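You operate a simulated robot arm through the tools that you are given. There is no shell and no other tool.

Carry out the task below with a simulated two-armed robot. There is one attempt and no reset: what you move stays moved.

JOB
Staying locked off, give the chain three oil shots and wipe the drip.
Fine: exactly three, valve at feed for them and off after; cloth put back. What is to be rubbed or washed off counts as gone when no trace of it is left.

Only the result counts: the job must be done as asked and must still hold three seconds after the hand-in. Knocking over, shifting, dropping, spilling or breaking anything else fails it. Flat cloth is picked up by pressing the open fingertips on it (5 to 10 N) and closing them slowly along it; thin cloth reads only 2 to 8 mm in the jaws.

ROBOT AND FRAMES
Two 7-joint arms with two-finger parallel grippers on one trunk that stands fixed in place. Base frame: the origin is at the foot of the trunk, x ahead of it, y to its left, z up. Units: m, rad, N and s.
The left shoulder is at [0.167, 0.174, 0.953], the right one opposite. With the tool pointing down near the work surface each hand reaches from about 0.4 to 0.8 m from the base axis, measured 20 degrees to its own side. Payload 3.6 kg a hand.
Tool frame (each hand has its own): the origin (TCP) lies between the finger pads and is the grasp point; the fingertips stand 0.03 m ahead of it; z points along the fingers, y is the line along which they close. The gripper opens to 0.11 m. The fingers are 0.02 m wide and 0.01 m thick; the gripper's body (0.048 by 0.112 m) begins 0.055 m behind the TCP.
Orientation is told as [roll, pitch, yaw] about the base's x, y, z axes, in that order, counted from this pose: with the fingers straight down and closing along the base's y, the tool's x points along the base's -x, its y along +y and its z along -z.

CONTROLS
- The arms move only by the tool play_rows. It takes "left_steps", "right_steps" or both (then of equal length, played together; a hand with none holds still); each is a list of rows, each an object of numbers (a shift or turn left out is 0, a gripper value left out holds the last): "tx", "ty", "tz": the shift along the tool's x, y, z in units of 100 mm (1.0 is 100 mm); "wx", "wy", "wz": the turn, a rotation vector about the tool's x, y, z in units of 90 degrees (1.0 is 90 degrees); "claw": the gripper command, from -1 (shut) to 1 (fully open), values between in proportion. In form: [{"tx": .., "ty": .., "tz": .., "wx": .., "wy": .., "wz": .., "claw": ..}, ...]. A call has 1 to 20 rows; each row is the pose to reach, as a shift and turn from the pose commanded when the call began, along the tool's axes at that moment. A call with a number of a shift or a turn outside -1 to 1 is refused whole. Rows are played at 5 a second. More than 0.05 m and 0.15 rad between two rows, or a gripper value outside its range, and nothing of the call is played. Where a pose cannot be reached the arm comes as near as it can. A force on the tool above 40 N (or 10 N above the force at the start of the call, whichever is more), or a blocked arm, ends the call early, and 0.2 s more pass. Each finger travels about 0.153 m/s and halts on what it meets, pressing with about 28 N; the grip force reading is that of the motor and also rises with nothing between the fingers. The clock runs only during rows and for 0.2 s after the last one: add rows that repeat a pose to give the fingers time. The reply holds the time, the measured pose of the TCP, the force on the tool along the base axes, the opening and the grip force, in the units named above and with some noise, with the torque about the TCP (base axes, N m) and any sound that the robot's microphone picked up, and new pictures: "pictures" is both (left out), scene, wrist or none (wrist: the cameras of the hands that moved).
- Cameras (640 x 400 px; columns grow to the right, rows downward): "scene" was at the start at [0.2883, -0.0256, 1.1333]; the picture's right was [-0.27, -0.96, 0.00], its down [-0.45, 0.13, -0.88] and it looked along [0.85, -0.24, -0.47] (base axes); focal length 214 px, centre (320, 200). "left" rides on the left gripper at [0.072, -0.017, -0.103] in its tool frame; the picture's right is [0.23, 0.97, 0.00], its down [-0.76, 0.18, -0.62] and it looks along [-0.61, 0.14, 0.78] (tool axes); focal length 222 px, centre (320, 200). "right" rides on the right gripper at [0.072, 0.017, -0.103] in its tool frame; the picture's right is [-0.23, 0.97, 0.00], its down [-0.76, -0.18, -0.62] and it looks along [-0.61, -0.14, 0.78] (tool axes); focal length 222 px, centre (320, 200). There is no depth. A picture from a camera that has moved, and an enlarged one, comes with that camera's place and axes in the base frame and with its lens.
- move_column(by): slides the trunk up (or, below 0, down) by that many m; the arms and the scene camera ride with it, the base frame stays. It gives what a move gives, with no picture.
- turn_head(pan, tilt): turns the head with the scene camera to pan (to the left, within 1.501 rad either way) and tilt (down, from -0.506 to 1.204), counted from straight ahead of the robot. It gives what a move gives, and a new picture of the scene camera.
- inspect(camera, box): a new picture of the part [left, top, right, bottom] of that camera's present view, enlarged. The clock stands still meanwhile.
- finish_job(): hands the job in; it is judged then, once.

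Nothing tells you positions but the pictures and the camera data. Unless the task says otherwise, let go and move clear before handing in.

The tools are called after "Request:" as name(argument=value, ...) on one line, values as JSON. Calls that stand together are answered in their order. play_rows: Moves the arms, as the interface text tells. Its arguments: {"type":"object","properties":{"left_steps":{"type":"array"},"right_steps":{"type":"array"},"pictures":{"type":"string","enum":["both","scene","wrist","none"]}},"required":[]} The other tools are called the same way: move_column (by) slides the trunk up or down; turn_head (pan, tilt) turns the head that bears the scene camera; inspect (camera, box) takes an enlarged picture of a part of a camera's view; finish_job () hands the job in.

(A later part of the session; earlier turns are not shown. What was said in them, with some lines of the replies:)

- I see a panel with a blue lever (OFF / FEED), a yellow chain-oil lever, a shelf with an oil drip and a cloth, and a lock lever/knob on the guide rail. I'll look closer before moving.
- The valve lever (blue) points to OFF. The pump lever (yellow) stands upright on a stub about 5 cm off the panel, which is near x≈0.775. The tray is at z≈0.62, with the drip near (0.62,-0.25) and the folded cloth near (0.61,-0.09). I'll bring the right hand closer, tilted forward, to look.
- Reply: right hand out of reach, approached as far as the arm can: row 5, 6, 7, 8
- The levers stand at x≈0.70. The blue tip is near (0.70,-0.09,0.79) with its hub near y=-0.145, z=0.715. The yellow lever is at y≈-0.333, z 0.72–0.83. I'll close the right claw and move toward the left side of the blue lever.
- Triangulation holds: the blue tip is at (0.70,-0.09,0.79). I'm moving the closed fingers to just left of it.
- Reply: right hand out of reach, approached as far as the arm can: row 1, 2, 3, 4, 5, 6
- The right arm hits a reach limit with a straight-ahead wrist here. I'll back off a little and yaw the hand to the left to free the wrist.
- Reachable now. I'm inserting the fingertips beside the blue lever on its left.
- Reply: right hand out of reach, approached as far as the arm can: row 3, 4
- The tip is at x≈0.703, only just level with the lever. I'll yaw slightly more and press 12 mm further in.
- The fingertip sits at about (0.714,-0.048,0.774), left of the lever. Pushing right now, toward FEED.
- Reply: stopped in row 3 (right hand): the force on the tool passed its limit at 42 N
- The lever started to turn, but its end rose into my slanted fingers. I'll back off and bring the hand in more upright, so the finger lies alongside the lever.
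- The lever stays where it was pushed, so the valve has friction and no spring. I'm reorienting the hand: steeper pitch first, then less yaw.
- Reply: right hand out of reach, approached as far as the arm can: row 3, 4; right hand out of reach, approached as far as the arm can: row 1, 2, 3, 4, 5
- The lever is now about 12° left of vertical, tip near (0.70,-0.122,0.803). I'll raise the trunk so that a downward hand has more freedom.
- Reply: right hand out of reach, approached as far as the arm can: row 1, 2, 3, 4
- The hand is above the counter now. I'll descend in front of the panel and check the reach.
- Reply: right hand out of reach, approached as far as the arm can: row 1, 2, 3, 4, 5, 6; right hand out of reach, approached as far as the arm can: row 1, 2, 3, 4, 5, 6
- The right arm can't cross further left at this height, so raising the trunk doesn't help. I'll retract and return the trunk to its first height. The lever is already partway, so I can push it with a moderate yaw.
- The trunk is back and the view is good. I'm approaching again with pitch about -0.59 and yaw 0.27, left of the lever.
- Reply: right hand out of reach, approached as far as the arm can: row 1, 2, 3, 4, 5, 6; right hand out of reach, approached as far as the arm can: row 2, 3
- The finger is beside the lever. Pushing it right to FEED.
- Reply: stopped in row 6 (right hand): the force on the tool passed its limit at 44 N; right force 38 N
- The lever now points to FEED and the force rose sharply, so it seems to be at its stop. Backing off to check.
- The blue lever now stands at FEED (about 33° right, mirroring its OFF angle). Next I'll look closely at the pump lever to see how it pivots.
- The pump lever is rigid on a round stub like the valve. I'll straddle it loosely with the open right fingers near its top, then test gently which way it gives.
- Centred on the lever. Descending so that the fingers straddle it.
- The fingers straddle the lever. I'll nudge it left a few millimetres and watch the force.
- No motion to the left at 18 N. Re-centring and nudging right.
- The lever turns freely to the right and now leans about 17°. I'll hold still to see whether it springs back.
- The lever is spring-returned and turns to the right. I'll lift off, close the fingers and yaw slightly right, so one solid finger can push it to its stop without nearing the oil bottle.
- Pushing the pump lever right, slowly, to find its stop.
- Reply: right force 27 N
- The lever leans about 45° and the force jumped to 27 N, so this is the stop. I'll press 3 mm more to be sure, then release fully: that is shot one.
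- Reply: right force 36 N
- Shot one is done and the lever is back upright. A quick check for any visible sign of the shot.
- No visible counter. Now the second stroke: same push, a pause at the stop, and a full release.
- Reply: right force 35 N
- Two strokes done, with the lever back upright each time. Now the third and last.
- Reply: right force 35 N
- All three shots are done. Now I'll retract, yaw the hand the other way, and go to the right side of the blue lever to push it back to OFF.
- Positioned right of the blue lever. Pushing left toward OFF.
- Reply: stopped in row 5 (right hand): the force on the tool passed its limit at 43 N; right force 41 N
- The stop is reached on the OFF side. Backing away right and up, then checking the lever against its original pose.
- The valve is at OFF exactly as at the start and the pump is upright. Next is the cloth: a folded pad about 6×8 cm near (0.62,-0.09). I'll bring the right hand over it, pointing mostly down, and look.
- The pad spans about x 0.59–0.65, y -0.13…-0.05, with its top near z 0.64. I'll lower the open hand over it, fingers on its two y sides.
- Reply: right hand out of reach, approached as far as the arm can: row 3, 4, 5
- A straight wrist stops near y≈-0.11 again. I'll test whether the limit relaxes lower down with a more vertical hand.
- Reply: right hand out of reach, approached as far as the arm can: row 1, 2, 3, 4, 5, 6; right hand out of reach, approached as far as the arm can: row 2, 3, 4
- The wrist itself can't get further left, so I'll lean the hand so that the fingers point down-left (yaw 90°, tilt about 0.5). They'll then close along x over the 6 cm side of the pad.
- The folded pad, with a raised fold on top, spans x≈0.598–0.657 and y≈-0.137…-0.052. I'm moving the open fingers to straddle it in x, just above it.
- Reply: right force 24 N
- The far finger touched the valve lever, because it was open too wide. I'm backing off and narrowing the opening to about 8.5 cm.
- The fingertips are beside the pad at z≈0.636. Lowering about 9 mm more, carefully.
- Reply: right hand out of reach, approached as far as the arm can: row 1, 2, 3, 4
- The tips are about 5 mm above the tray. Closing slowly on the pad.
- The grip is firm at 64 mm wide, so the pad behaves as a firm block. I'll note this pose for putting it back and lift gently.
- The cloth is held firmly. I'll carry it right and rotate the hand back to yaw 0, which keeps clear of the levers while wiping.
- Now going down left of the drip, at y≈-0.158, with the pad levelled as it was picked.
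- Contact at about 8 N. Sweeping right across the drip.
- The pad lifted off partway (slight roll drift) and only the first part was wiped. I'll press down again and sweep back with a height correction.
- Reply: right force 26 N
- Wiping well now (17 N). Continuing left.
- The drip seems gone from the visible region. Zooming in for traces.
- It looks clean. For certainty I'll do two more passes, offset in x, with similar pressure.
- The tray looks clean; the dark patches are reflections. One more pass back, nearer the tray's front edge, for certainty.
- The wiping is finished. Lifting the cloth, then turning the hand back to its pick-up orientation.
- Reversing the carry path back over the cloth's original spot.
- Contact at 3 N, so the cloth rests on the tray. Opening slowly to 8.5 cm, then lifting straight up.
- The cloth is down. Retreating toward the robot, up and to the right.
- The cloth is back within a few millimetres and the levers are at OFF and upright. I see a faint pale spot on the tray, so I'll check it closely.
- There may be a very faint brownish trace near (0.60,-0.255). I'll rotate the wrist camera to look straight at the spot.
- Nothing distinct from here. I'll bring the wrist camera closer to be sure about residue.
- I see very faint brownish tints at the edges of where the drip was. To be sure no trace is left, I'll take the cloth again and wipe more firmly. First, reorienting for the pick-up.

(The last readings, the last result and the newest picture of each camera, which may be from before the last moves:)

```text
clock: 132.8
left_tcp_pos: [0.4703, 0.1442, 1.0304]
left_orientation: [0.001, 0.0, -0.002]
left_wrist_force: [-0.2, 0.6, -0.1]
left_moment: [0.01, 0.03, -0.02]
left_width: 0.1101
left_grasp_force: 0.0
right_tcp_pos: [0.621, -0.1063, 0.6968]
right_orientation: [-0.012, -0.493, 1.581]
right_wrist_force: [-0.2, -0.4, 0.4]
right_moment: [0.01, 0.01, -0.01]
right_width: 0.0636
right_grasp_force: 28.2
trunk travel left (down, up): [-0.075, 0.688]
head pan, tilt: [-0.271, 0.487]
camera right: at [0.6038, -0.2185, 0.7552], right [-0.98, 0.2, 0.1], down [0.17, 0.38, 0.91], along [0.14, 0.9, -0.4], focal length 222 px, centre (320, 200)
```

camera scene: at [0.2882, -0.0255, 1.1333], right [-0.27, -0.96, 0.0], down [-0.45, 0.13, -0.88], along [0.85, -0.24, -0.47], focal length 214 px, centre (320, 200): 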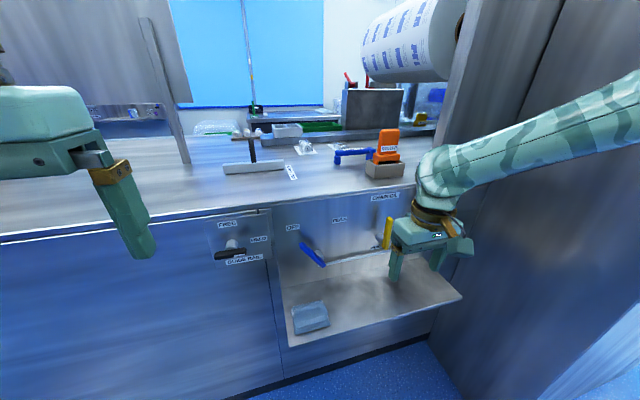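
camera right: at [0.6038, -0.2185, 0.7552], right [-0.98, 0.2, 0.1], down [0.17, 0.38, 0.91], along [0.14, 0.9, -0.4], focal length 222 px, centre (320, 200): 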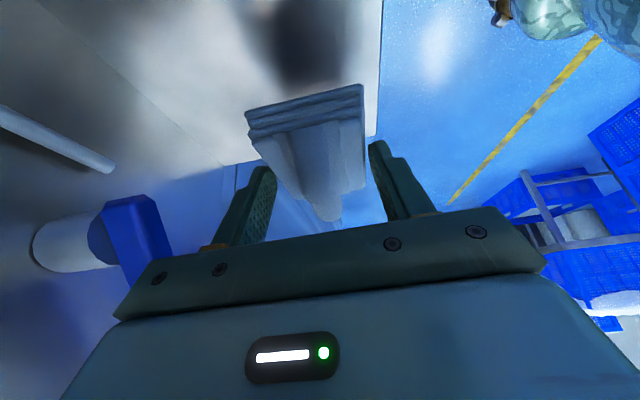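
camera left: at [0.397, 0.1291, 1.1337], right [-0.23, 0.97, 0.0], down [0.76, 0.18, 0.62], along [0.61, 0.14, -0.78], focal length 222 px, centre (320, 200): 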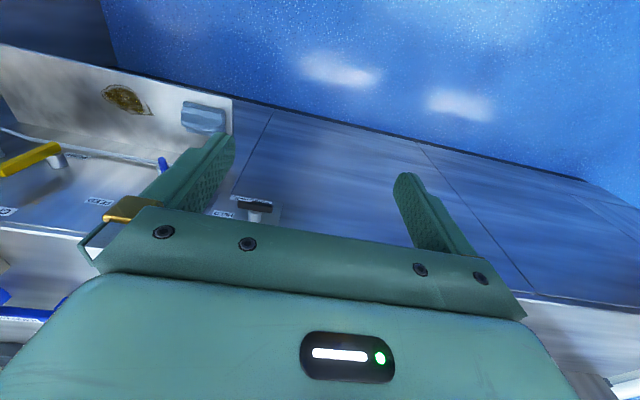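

Held again. Carrying right and turning to wiping orientation.

Request:
play_rows(right_steps=[{"tx": 0.2, "ty": 0.05, "tz": -0.16}, {"tx": 0.4, "ty": 0.1, "tz": -0.32}, {"tx": 0.6, "ty": 0.15, "tz": -0.48}, {"tx": 0.79, "ty": 0.2, "tz": -0.65}, {"tx": 0.79, "ty": 0.2, "tz": -0.65}], pictures="none")

Request:
play_rows(right_steps=[{"wx": 0.0398, "wy": 0.001, "wz": 0.0741}, {"wx": 0.0795, "wy": 0.002, "wz": 0.148}, {"wx": 0.119, "wy": 0.003, "wz": 0.222}, {"wx": 0.159, "wy": 0.004, "wz": 0.2965}, {"wx": 0.199, "wy": 0.005, "wz": 0.371}, {"wx": 0.2385, "wy": 0.006, "wz": 0.445}, {"wx": 0.278, "wy": 0.007, "wz": 0.519}, {"wx": 0.318, "wy": 0.008, "wz": 0.593}, {"wx": 0.358, "wy": 0.009, "wz": 0.667}, {"wx": 0.3975, "wy": 0.01, "wz": 0.741}, {"wx": 0.437, "wy": 0.011, "wz": 0.8155}, {"wx": 0.477, "wy": 0.012, "wz": 0.8895}, {"wx": 0.477, "wy": 0.012, "wz": 0.8895}], pictures="wrist")

Request:
inspect(camera="right", box=[150, 40, 390, 190])

```text
clock: 134.0
left_tcp_pos: [0.4713, 0.1444, 1.0296]
left_orientation: [0.001, -0.001, 0.0]
left_wrist_force: [-0.2, -0.2, -1.7]
left_moment: [0.0, 0.0, 0.02]
left_width: 0.1098
left_grasp_force: 0.1
right_tcp_pos: [0.6032, -0.2069, 0.7159]
right_orientation: [-0.014, -0.492, 1.582]
right_wrist_force: [0.3, 0.6, 0.4]
right_moment: [-0.02, 0.01, -0.02]
right_width: 0.0639
right_grasp_force: 27.7
trunk travel left (down, up): [-0.075, 0.688]
head pan, tilt: [-0.271, 0.487]
```

```text
clock: 136.8
left_tcp_pos: [0.47, 0.1442, 1.0291]
left_orientation: [0.002, 0.001, -0.001]
left_wrist_force: [0.5, -0.4, -0.1]
left_moment: [0.03, -0.01, 0.0]
left_width: 0.1099
left_grasp_force: 0.1
right_tcp_pos: [0.601, -0.2071, 0.7175]
right_orientation: [-0.014, -0.493, -0.007]
right_wrist_force: [0.3, 0.0, 0.5]
right_moment: [0.01, 0.0, 0.0]
right_width: 0.0641
right_grasp_force: 27.3
trunk travel left (down, up): [-0.075, 0.688]
head pan, tilt: [-0.271, 0.487]
camera right: at [0.4891, -0.1877, 0.7751], right [0.21, 0.97, 0.1], down [0.37, -0.17, 0.91], along [0.9, -0.16, -0.4], focal length 222 px, centre (320, 200)
```

right: 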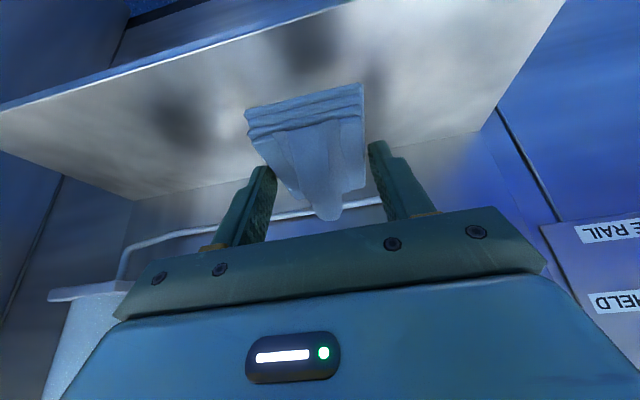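

```text
2.67 times, centred on (270, 115) of right
camera zoom: at [0.4891, -0.1877, 0.7751], right [0.21, 0.97, 0.1], down [0.37, -0.17, 0.91], along [0.9, -0.16, -0.4], focal length 592 px, centre (453, 427)
```

zoom: 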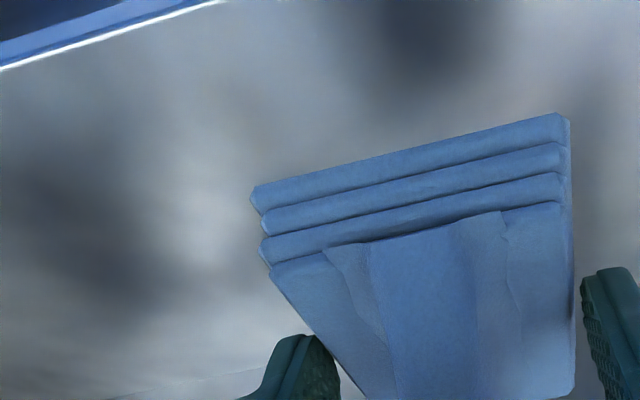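

Request:
play_rows(right_steps=[{"tx": 0.05, "ty": 0.24, "tz": 0.15}, {"tx": 0.1, "ty": 0.47, "tz": 0.3}, {"tx": 0.15, "ty": 0.47, "tz": 0.45}, {"tx": 0.203, "ty": 0.47, "tz": 0.6}, {"tx": 0.215, "ty": 0.47, "tz": 0.625}, {"tx": 0.225, "ty": 0.47, "tz": 0.643}, {"tx": 0.225, "ty": 0.47, "tz": 0.643}], pictures="none")

```text
clock: 138.4
left_tcp_pos: [0.4672, 0.1456, 1.0317]
left_orientation: [-0.001, -0.004, -0.002]
left_wrist_force: [-0.4, 0.4, -0.5]
left_moment: [0.02, 0.02, 0.0]
left_width: 0.1102
left_grasp_force: 0.0
right_tcp_pos: [0.6142, -0.1592, 0.6519]
right_orientation: [-0.015, -0.499, -0.007]
right_wrist_force: [-0.3, -3.4, 26.7]
right_moment: [0.18, -0.1, -0.06]
right_width: 0.0639
right_grasp_force: 28.1
trunk travel left (down, up): [-0.075, 0.688]
head pan, tilt: [-0.271, 0.487]
```

Request:
play_rows(right_steps=[{"tx": -0.004, "tz": -0.008}, {"ty": -0.2, "tx": -0.003, "tz": -0.006}, {"ty": -0.4, "tx": -0.002, "tz": -0.004}, {"ty": -0.6, "tx": -0.001, "tz": -0.002}, {"ty": -0.8, "tx": 0.0, "tz": 0.0}, {"ty": -1.0, "tx": 0.001, "tz": 0.002}, {"ty": -1.0, "tx": 0.001, "tz": 0.002}], pictures="none")

Request:
play_rows(right_steps=[{"ty": -0.2, "tx": 0.001, "tz": 0.002}, {"ty": -0.4, "tx": 0.002, "tz": 0.004}, {"ty": -0.6, "tx": 0.003, "tz": 0.006}, {"ty": -0.8, "tx": 0.004, "tz": 0.008}, {"ty": -0.8, "tx": 0.004, "tz": 0.008}], pictures="none")

```text
clock: 140.0
left_tcp_pos: [0.4679, 0.1463, 1.0318]
left_orientation: [-0.001, -0.002, 0.0]
left_wrist_force: [0.4, 0.2, 0.0]
left_moment: [0.0, 0.03, 0.01]
left_width: 0.1102
left_grasp_force: 0.0
right_tcp_pos: [0.6107, -0.2604, 0.6529]
right_orientation: [-0.014, -0.494, -0.004]
right_wrist_force: [0.6, 8.4, 20.0]
right_moment: [0.5, -0.32, 0.15]
right_width: 0.0638
right_grasp_force: 28.4
trunk travel left (down, up): [-0.075, 0.688]
head pan, tilt: [-0.271, 0.487]
```

```text
clock: 141.2
left_tcp_pos: [0.4692, 0.1459, 1.0297]
left_orientation: [-0.001, -0.002, 0.0]
left_wrist_force: [-0.2, 0.8, 1.0]
left_moment: [0.02, 0.02, 0.0]
left_width: 0.1101
left_grasp_force: 0.1
right_tcp_pos: [0.6099, -0.3392, 0.6522]
right_orientation: [-0.014, -0.494, -0.006]
right_wrist_force: [0.7, 7.9, 17.9]
right_moment: [0.45, -0.21, 0.1]
right_width: 0.0641
right_grasp_force: 27.7
trunk travel left (down, up): [-0.075, 0.688]
head pan, tilt: [-0.271, 0.487]
```

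A steady 18–20 N. Now the return pass, shifted 14 mm toward the panel.

Request:
play_rows(right_steps=[{"tx": -0.06, "tz": 0.033}, {"tx": -0.123, "tz": 0.066}, {"ty": 0.2, "tx": -0.124, "tz": 0.064}, {"ty": 0.4, "tx": -0.126, "tz": 0.061}, {"ty": 0.6, "tx": -0.127, "tz": 0.059}, {"ty": 0.8, "tx": -0.129, "tz": 0.056}, {"ty": 1.0, "tx": -0.13, "tz": 0.054}, {"ty": 1.0, "tx": -0.13, "tz": 0.054}], pictures="none")

Request:
play_rows(right_steps=[{"ty": 0.2, "tx": -0.001, "tz": -0.002}, {"ty": 0.4, "tx": -0.003, "tz": -0.005}, {"ty": 0.6, "tx": -0.004, "tz": -0.007}, {"ty": 0.8, "tx": -0.006, "tz": -0.01}, {"ty": 0.8, "tx": -0.006, "tz": -0.01}], pictures="none")

```text
clock: 143.0
left_tcp_pos: [0.4676, 0.145, 1.0315]
left_orientation: [0.001, 0.0, -0.001]
left_wrist_force: [0.1, -0.8, 0.1]
left_moment: [0.0, 0.0, -0.02]
left_width: 0.1102
left_grasp_force: 0.1
right_tcp_pos: [0.625, -0.2399, 0.6516]
right_orientation: [-0.014, -0.497, -0.006]
right_wrist_force: [0.5, -10.0, 27.5]
right_moment: [-0.52, -0.39, -0.11]
right_width: 0.0638
right_grasp_force: 28.2
trunk travel left (down, up): [-0.075, 0.688]
head pan, tilt: [-0.271, 0.487]
```

```text
clock: 144.2
left_tcp_pos: [0.4683, 0.1449, 1.0309]
left_orientation: [0.001, -0.001, 0.0]
left_wrist_force: [-0.5, 1.5, 0.4]
left_moment: [0.02, 0.02, 0.02]
left_width: 0.1098
left_grasp_force: 0.0
right_tcp_pos: [0.626, -0.1584, 0.6505]
right_orientation: [-0.012, -0.495, -0.007]
right_wrist_force: [0.8, -6.5, 21.7]
right_moment: [-0.26, -0.37, -0.07]
right_width: 0.0642
right_grasp_force: 27.1
trunk travel left (down, up): [-0.075, 0.688]
head pan, tilt: [-0.271, 0.487]
```

Another sweep right, along the front side.

Request:
play_rows(right_steps=[{"tx": 0.12, "tz": -0.066}, {"tx": 0.247, "tz": -0.134}, {"ty": -0.2, "tx": 0.248, "tz": -0.132}, {"ty": -0.4, "tx": 0.25, "tz": -0.129}, {"ty": -0.6, "tx": 0.251, "tz": -0.127}, {"ty": -0.8, "tx": 0.253, "tz": -0.124}, {"ty": -1.0, "tx": 0.254, "tz": -0.122}, {"ty": -1.0, "tx": 0.254, "tz": -0.122}], pictures="none")

Request:
play_rows(right_steps=[{"ty": -0.2, "tx": 0.001, "tz": 0.002}, {"ty": -0.4, "tx": 0.002, "tz": 0.004}, {"ty": -0.6, "tx": 0.003, "tz": 0.006}, {"ty": -0.8, "tx": 0.004, "tz": 0.008}, {"ty": -0.8, "tx": 0.004, "tz": 0.008}], pictures="both")

Request:
inspect(camera="scene", box=[330, 270, 426, 330])

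Request:
inspect(camera="right", box=[360, 30, 600, 180])

```text
clock: 146.0
left_tcp_pos: [0.4687, 0.1464, 1.0303]
left_orientation: [-0.002, -0.002, 0.002]
left_wrist_force: [-0.7, 0.1, -0.4]
left_moment: [0.0, -0.04, -0.05]
left_width: 0.11
left_grasp_force: 0.0
right_tcp_pos: [0.5963, -0.2584, 0.6508]
right_orientation: [-0.015, -0.495, -0.004]
right_wrist_force: [-1.3, 7.2, 17.3]
right_moment: [0.4, -0.01, 0.08]
right_width: 0.0637
right_grasp_force: 27.7
trunk travel left (down, up): [-0.075, 0.688]
head pan, tilt: [-0.271, 0.487]
```

```text
clock: 147.2
left_tcp_pos: [0.4688, 0.1459, 1.0305]
left_orientation: [-0.001, -0.002, 0.001]
left_wrist_force: [-0.4, 0.9, 0.0]
left_moment: [0.02, 0.0, 0.0]
left_width: 0.1101
left_grasp_force: 0.0
right_tcp_pos: [0.5965, -0.3391, 0.6513]
right_orientation: [-0.015, -0.495, -0.005]
right_wrist_force: [-0.1, 3.7, 10.1]
right_moment: [0.25, -0.09, 0.08]
right_width: 0.0637
right_grasp_force: 27.5
trunk travel left (down, up): [-0.075, 0.688]
head pan, tilt: [-0.271, 0.487]
camera scene: at [0.2874, -0.0248, 1.1335], right [-0.27, -0.96, 0.0], down [-0.45, 0.12, -0.88], along [0.85, -0.24, -0.47], focal length 214 px, centre (320, 200)
camera right: at [0.4832, -0.3217, 0.7095], right [0.21, 0.97, 0.09], down [0.37, -0.17, 0.91], along [0.9, -0.16, -0.4], focal length 222 px, centre (320, 200)
```

scene: 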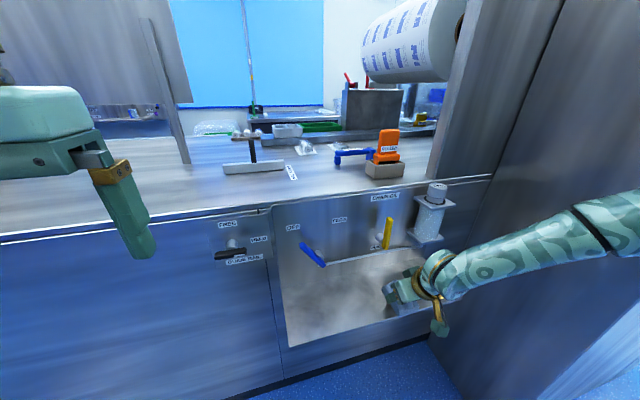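
right: 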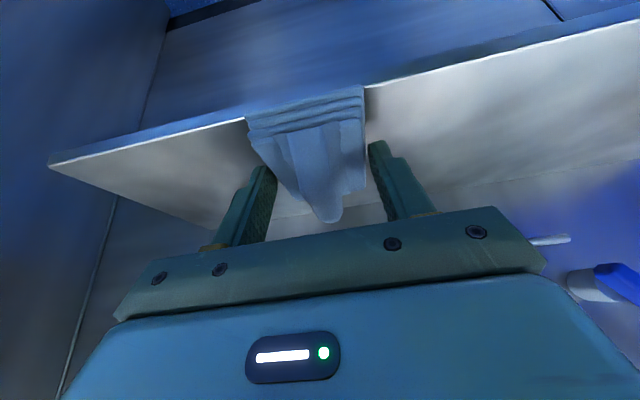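

```text
6.67 times, centred on (378, 300) of scene
camera zoom: at [0.2874, -0.0248, 1.1335], right [-0.27, -0.96, 0.0], down [-0.45, 0.12, -0.88], along [0.85, -0.24, -0.47], focal length 1430 px, centre (-67, -467)
```

zoom: 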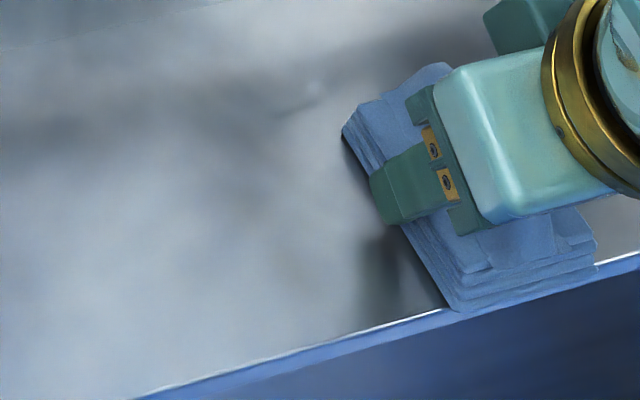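

```text
2.67 times, centred on (480, 105) of right
camera zoom: at [0.4832, -0.3217, 0.7095], right [0.21, 0.97, 0.09], down [0.37, -0.17, 0.91], along [0.9, -0.16, -0.4], focal length 592 px, centre (-107, 453)
```

zoom: 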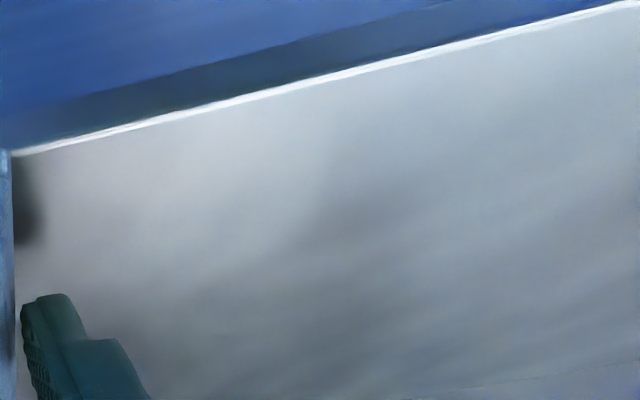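

The faint tint is explained: it lies exactly where the yellow lever's reflection falls, in both camera views. So the tray is clean. Lifting the cloth and returning it.

Request:
play_rows(right_steps=[{"tx": -0.08, "tz": -0.15}, {"tx": -0.16, "tz": -0.3, "ty": 0.2}, {"tx": -0.25, "tz": -0.45, "ty": 0.45}, {"tx": -0.345, "tz": -0.58, "ty": 0.7}, {"tx": -0.345, "tz": -0.58, "ty": 0.95}, {"tx": -0.345, "tz": -0.58, "ty": 1.0}, {"tx": -0.345, "tz": -0.58, "ty": 1.0}], pictures="none")

Request:
play_rows(right_steps=[{"ty": 0.15}, {"ty": 0.33}, {"ty": 0.33}], pictures="none")

Request:
play_rows(right_steps=[{"wx": -0.0398, "wy": -0.001, "wz": -0.0741}, {"wx": -0.0795, "wy": -0.002, "wz": -0.148}, {"wx": -0.119, "wy": -0.003, "wz": -0.222}, {"wx": -0.159, "wy": -0.004, "wz": -0.2965}, {"wx": -0.199, "wy": -0.005, "wz": -0.371}, {"wx": -0.2385, "wy": -0.006, "wz": -0.445}, {"wx": -0.278, "wy": -0.007, "wz": -0.519}, {"wx": -0.318, "wy": -0.008, "wz": -0.593}, {"wx": -0.358, "wy": -0.009, "wz": -0.667}, {"wx": -0.3975, "wy": -0.01, "wz": -0.741}, {"wx": -0.437, "wy": -0.011, "wz": -0.8155}, {"wx": -0.477, "wy": -0.012, "wz": -0.8895}, {"wx": -0.477, "wy": -0.012, "wz": -0.8895}], pictures="both")

```text
clock: 148.8
left_tcp_pos: [0.4703, 0.1449, 1.0296]
left_orientation: [-0.001, 0.0, 0.0]
left_wrist_force: [0.6, -0.6, -0.1]
left_moment: [0.0, -0.01, -0.02]
left_width: 0.1098
left_grasp_force: 0.0
right_tcp_pos: [0.6017, -0.2402, 0.7164]
right_orientation: [-0.014, -0.493, -0.006]
right_wrist_force: [-0.3, 0.0, 0.3]
right_moment: [-0.02, -0.01, 0.01]
right_width: 0.0636
right_grasp_force: 28.2
trunk travel left (down, up): [-0.075, 0.688]
head pan, tilt: [-0.271, 0.487]
```

```text
clock: 149.6
left_tcp_pos: [0.4696, 0.1442, 1.03]
left_orientation: [-0.001, 0.001, 0.001]
left_wrist_force: [-0.4, -0.5, -0.7]
left_moment: [0.0, 0.01, 0.01]
left_width: 0.11
left_grasp_force: 0.1
right_tcp_pos: [0.6019, -0.2058, 0.7166]
right_orientation: [-0.014, -0.491, -0.006]
right_wrist_force: [0.0, 0.4, -0.2]
right_moment: [0.0, 0.03, -0.02]
right_width: 0.0639
right_grasp_force: 28.3
trunk travel left (down, up): [-0.075, 0.688]
head pan, tilt: [-0.271, 0.487]
```

```text
clock: 152.4
left_tcp_pos: [0.4705, 0.1441, 1.0299]
left_orientation: [0.001, 0.0, 0.002]
left_wrist_force: [0.2, 0.1, -0.5]
left_moment: [0.01, 0.02, 0.0]
left_width: 0.11
left_grasp_force: 0.0
right_tcp_pos: [0.6016, -0.207, 0.7157]
right_orientation: [-0.013, -0.492, 1.583]
right_wrist_force: [0.2, -0.2, -0.4]
right_moment: [0.03, -0.03, 0.0]
right_width: 0.0636
right_grasp_force: 28.2
trunk travel left (down, up): [-0.075, 0.688]
head pan, tilt: [-0.271, 0.487]
camera scene: at [0.2884, -0.0255, 1.1333], right [-0.27, -0.96, 0.0], down [-0.45, 0.13, -0.88], along [0.85, -0.24, -0.47], focal length 214 px, centre (320, 200)
camera right: at [0.5841, -0.3197, 0.7739], right [-0.98, 0.2, 0.1], down [0.17, 0.38, 0.91], along [0.14, 0.91, -0.4], focal length 222 px, centre (320, 200)
```

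scene: 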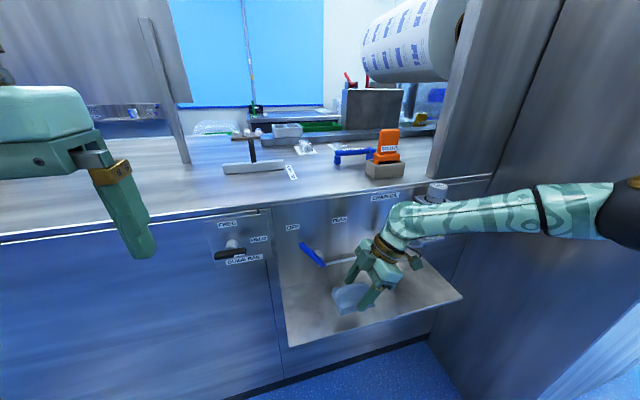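
right: 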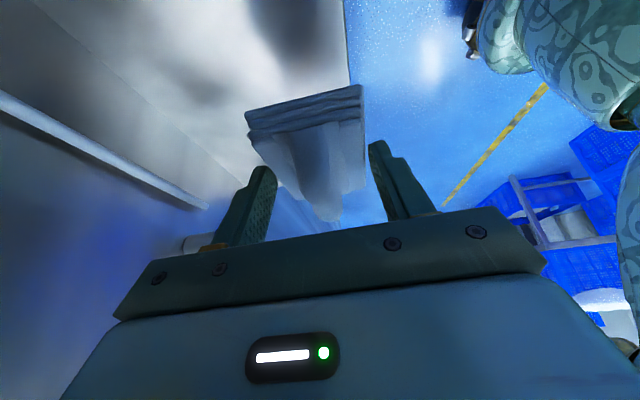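

Request:
play_rows(right_steps=[{"tx": -0.21, "ty": -0.063, "tz": 0.16}, {"tx": -0.42, "ty": -0.126, "tz": 0.32}, {"tx": -0.63, "ty": -0.19, "tz": 0.48}, {"tx": -0.84, "ty": -0.254, "tz": 0.633}, {"tx": -0.84, "ty": -0.254, "tz": 0.633}], pictures="none")

Request:
play_rows(right_steps=[{"tx": 0.05, "tz": 0.09}, {"tx": 0.1, "tz": 0.18}, {"tx": 0.15, "tz": 0.28}, {"tx": 0.2, "tz": 0.37}, {"tx": 0.21, "tz": 0.39}, {"tx": 0.21, "tz": 0.39}], pictures="wrist")

```text
clock: 153.6
left_tcp_pos: [0.4702, 0.1446, 1.0298]
left_orientation: [0.001, 0.0, -0.001]
left_wrist_force: [-0.2, 0.3, 0.4]
left_moment: [0.0, 0.0, 0.03]
left_width: 0.1099
left_grasp_force: 0.0
right_tcp_pos: [0.6275, -0.1016, 0.6996]
right_orientation: [-0.014, -0.492, 1.58]
right_wrist_force: [-0.7, 0.2, -0.4]
right_moment: [-0.01, -0.03, -0.03]
right_width: 0.0639
right_grasp_force: 27.8
trunk travel left (down, up): [-0.075, 0.688]
head pan, tilt: [-0.271, 0.487]
```

```text
clock: 155.0
left_tcp_pos: [0.4703, 0.1442, 1.0301]
left_orientation: [0.001, 0.0, 0.001]
left_wrist_force: [0.2, -0.1, -0.1]
left_moment: [0.03, -0.01, -0.01]
left_width: 0.1101
left_grasp_force: 0.0
right_tcp_pos: [0.626, -0.1049, 0.6578]
right_orientation: [-0.013, -0.492, 1.579]
right_wrist_force: [-0.1, 0.1, -0.1]
right_moment: [0.02, 0.01, -0.02]
right_width: 0.0639
right_grasp_force: 27.7
right hand out of reach, approached as far as the arm can: row 4, 5, 6
trunk travel left (down, up): [-0.075, 0.688]
head pan, tilt: [-0.271, 0.487]
camera right: at [0.608, -0.2184, 0.7154], right [-0.98, 0.2, 0.1], down [0.17, 0.38, 0.91], along [0.14, 0.9, -0.4], focal length 222 px, centre (320, 200)
```

right: 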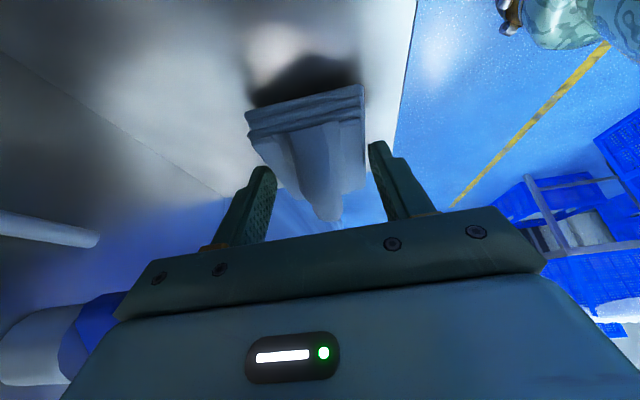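

Request:
play_rows(right_steps=[{"tx": 0.02, "tz": 0.025}, {"tx": 0.028, "tz": 0.04}, {"tx": 0.035, "tz": 0.052}, {"tx": 0.035, "tz": 0.052}], pictures="none")

```text
clock: 156.0
left_tcp_pos: [0.4709, 0.1445, 1.0298]
left_orientation: [0.001, -0.001, 0.002]
left_wrist_force: [0.0, -0.3, 0.7]
left_moment: [0.01, 0.03, 0.01]
left_width: 0.11
left_grasp_force: 0.0
right_tcp_pos: [0.6253, -0.107, 0.6528]
right_orientation: [-0.014, -0.492, 1.58]
right_wrist_force: [-1.2, -0.3, -1.0]
right_moment: [-0.01, 0.0, -0.01]
right_width: 0.0639
right_grasp_force: 28.1
trunk travel left (down, up): [-0.075, 0.688]
head pan, tilt: [-0.271, 0.487]
```

Request:
play_rows(right_steps=[{"tx": 0.006, "tz": 0.009}, {"tx": 0.01, "tz": 0.016}, {"tx": 0.01, "tz": 0.016}], pictures="none")

```text
clock: 156.8
left_tcp_pos: [0.4697, 0.144, 1.0299]
left_orientation: [0.0, -0.001, 0.0]
left_wrist_force: [-0.3, -0.3, -0.2]
left_moment: [0.02, -0.01, 0.03]
left_width: 0.1102
left_grasp_force: 0.0
right_tcp_pos: [0.6247, -0.1066, 0.6525]
right_orientation: [-0.015, -0.492, 1.58]
right_wrist_force: [0.9, 0.8, 3.0]
right_moment: [0.2, 0.12, -0.02]
right_width: 0.0639
right_grasp_force: 27.3
trunk travel left (down, up): [-0.075, 0.688]
head pan, tilt: [-0.271, 0.487]
```

The cloth rests on the tray (3 N). Releasing, lifting and moving clear.

Request:
play_rows(right_steps=[{"claw": 0.15}, {"claw": 0.25}, {"claw": 0.4}, {"claw": 0.55}, {"claw": 0.55}, {"tx": -0.05, "tz": -0.09}, {"tx": -0.1, "tz": -0.18}, {"tx": -0.16, "tz": -0.3}, {"tx": -0.21, "tz": -0.4}, {"tx": -0.21, "tz": -0.4}], pictures="none")

Request:
play_rows(right_steps=[{"ty": 0.25, "tz": -0.1}, {"ty": 0.5, "tz": -0.3}, {"ty": 0.8, "tz": -0.5, "tx": 0.05}, {"ty": 0.8, "tz": -0.75, "tx": 0.1}, {"ty": 0.8, "tz": -1.0, "tx": 0.15}, {"ty": 0.8, "tz": -1.0, "tx": 0.15}], pictures="none")

Request:
play_rows(right_steps=[{"tx": 0.15, "tz": -0.2, "ty": 0.1}, {"tx": 0.3, "tz": -0.4, "ty": 0.2}, {"tx": 0.5, "tz": -0.6, "ty": 0.3}, {"tx": 0.7, "tz": -0.8, "ty": 0.4}, {"tx": 0.9, "tz": -1.0, "ty": 0.5}, {"tx": 0.9, "tz": -1.0, "ty": 0.5}], pictures="both")

Request:
inspect(camera="scene", box=[270, 250, 470, 375])

Request:
inspect(camera="scene", box=[200, 190, 420, 328])

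Request:
inspect(camera="scene", box=[230, 90, 470, 240])

```text
clock: 159.0
left_tcp_pos: [0.4716, 0.1443, 1.0295]
left_orientation: [0.0, 0.0, 0.0]
left_wrist_force: [0.0, -0.3, 0.3]
left_moment: [0.01, -0.02, 0.0]
left_width: 0.1101
left_grasp_force: 0.1
right_tcp_pos: [0.625, -0.1063, 0.6941]
right_orientation: [-0.013, -0.493, 1.578]
right_wrist_force: [0.5, -0.5, 0.3]
right_moment: [0.04, -0.01, 0.01]
right_width: 0.0853
right_grasp_force: 0.1
trunk travel left (down, up): [-0.075, 0.688]
head pan, tilt: [-0.271, 0.487]
```

```text
clock: 160.4
left_tcp_pos: [0.4706, 0.1452, 1.0297]
left_orientation: [-0.002, -0.001, 0.001]
left_wrist_force: [-0.7, 0.3, 0.5]
left_moment: [0.01, -0.03, 0.01]
left_width: 0.1102
left_grasp_force: 0.0
right_tcp_pos: [0.5447, -0.1664, 0.774]
right_orientation: [-0.014, -0.493, 1.58]
right_wrist_force: [-0.5, -0.1, 0.0]
right_moment: [0.0, -0.05, -0.01]
right_width: 0.0853
right_grasp_force: 0.0
trunk travel left (down, up): [-0.075, 0.688]
head pan, tilt: [-0.271, 0.487]
```

```text
clock: 161.8
left_tcp_pos: [0.47, 0.1439, 1.0294]
left_orientation: [0.001, -0.001, 0.0]
left_wrist_force: [-0.2, 0.0, 0.1]
left_moment: [-0.04, 0.0, 0.0]
left_width: 0.11
left_grasp_force: 0.0
right_tcp_pos: [0.4948, -0.295, 0.8208]
right_orientation: [-0.015, -0.492, 1.581]
right_wrist_force: [0.6, -0.2, 0.7]
right_moment: [0.0, -0.02, 0.0]
right_width: 0.0854
right_grasp_force: 0.1
trunk travel left (down, up): [-0.075, 0.688]
head pan, tilt: [-0.271, 0.487]
camera scene: at [0.2885, -0.0254, 1.1332], right [-0.27, -0.96, 0.0], down [-0.45, 0.13, -0.88], along [0.85, -0.24, -0.47], focal length 214 px, centre (320, 200)
camera right: at [0.4757, -0.4076, 0.8786], right [-0.98, 0.2, 0.1], down [0.17, 0.38, 0.91], along [0.14, 0.9, -0.4], focal length 222 px, centre (320, 200)
```

scene: 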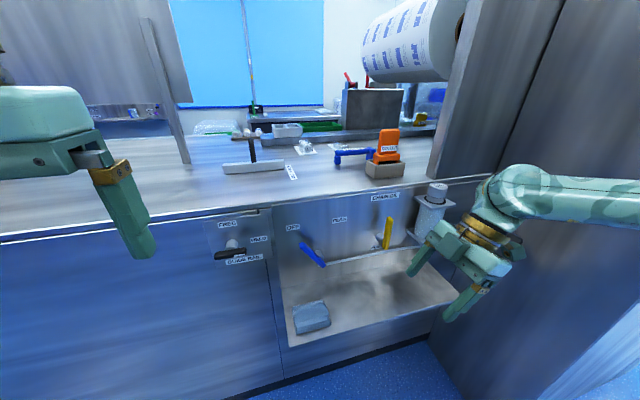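
right: 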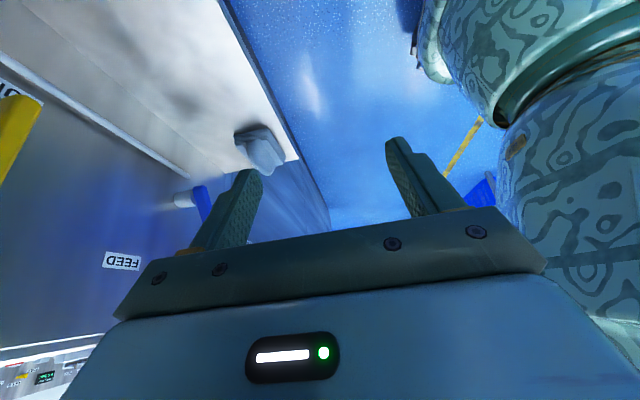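

```text
3.20 times, centred on (370, 312) of scene
camera zoom: at [0.2885, -0.0254, 1.1332], right [-0.27, -0.96, 0.0], down [-0.45, 0.13, -0.88], along [0.85, -0.24, -0.47], focal length 686 px, centre (160, -160)
```

zoom: 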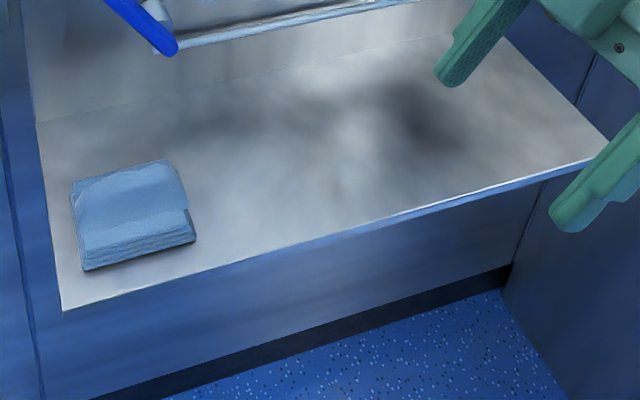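

```text
2.90 times, centred on (310, 259) of scene
camera zoom: at [0.2885, -0.0254, 1.1332], right [-0.27, -0.96, 0.0], down [-0.45, 0.13, -0.88], along [0.85, -0.24, -0.47], focal length 622 px, centre (349, 29)
```

zoom: 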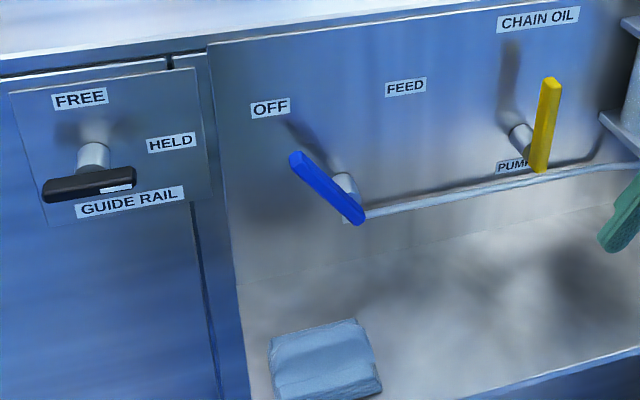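

```text
2.67 times, centred on (350, 165) of scene
camera zoom: at [0.2885, -0.0254, 1.1332], right [-0.27, -0.96, 0.0], down [-0.45, 0.13, -0.88], along [0.85, -0.24, -0.47], focal length 572 px, centre (240, 293)
```

zoom: 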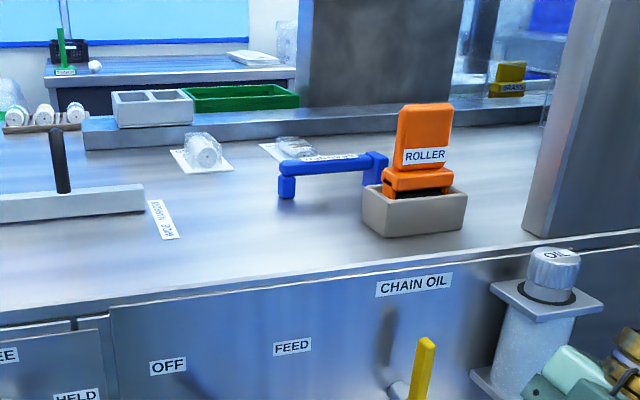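

All of it checks out: the valve is at OFF, the pump lever upright and the ROLLER lock untouched. The guide rail still shows HELD, the tray is clean, and the cloth is back within about 7 mm of its original spot. The hand is clear, so I'm handing in.

Request:
finish_job()

```text
The job is handed in.
```

I gave the chain three oil shots, wiped up the drip and handed the job in. I don't have the verdict yet.

- **Oil shots:** I set the valve to FEED and pushed the pump lever to its stop three times, letting it spring back upright each time. Before that, while finding which way it moves, I nudged it about 17° with the valve at FEED. I took that as too small to count, but nothing visible confirms the number of shots.
- **Valve:** It is back at OFF, in the same position as at the start.
- **Lockout:** I didn't touch the ROLLER lock or the guide rail lever, and both look unchanged.
- **Drip:** I went over it with several firm passes and saw no trace afterwards. The faint brownish tint left on the tray lies where the yellow lever would reflect in both camera views, so I took it as a reflection.
- **Cloth:** It is folded and back within about 7 mm of where it was.

While reaching for the cloth, an open finger pressed on the valve lever at about 21 N. The lever did not turn.
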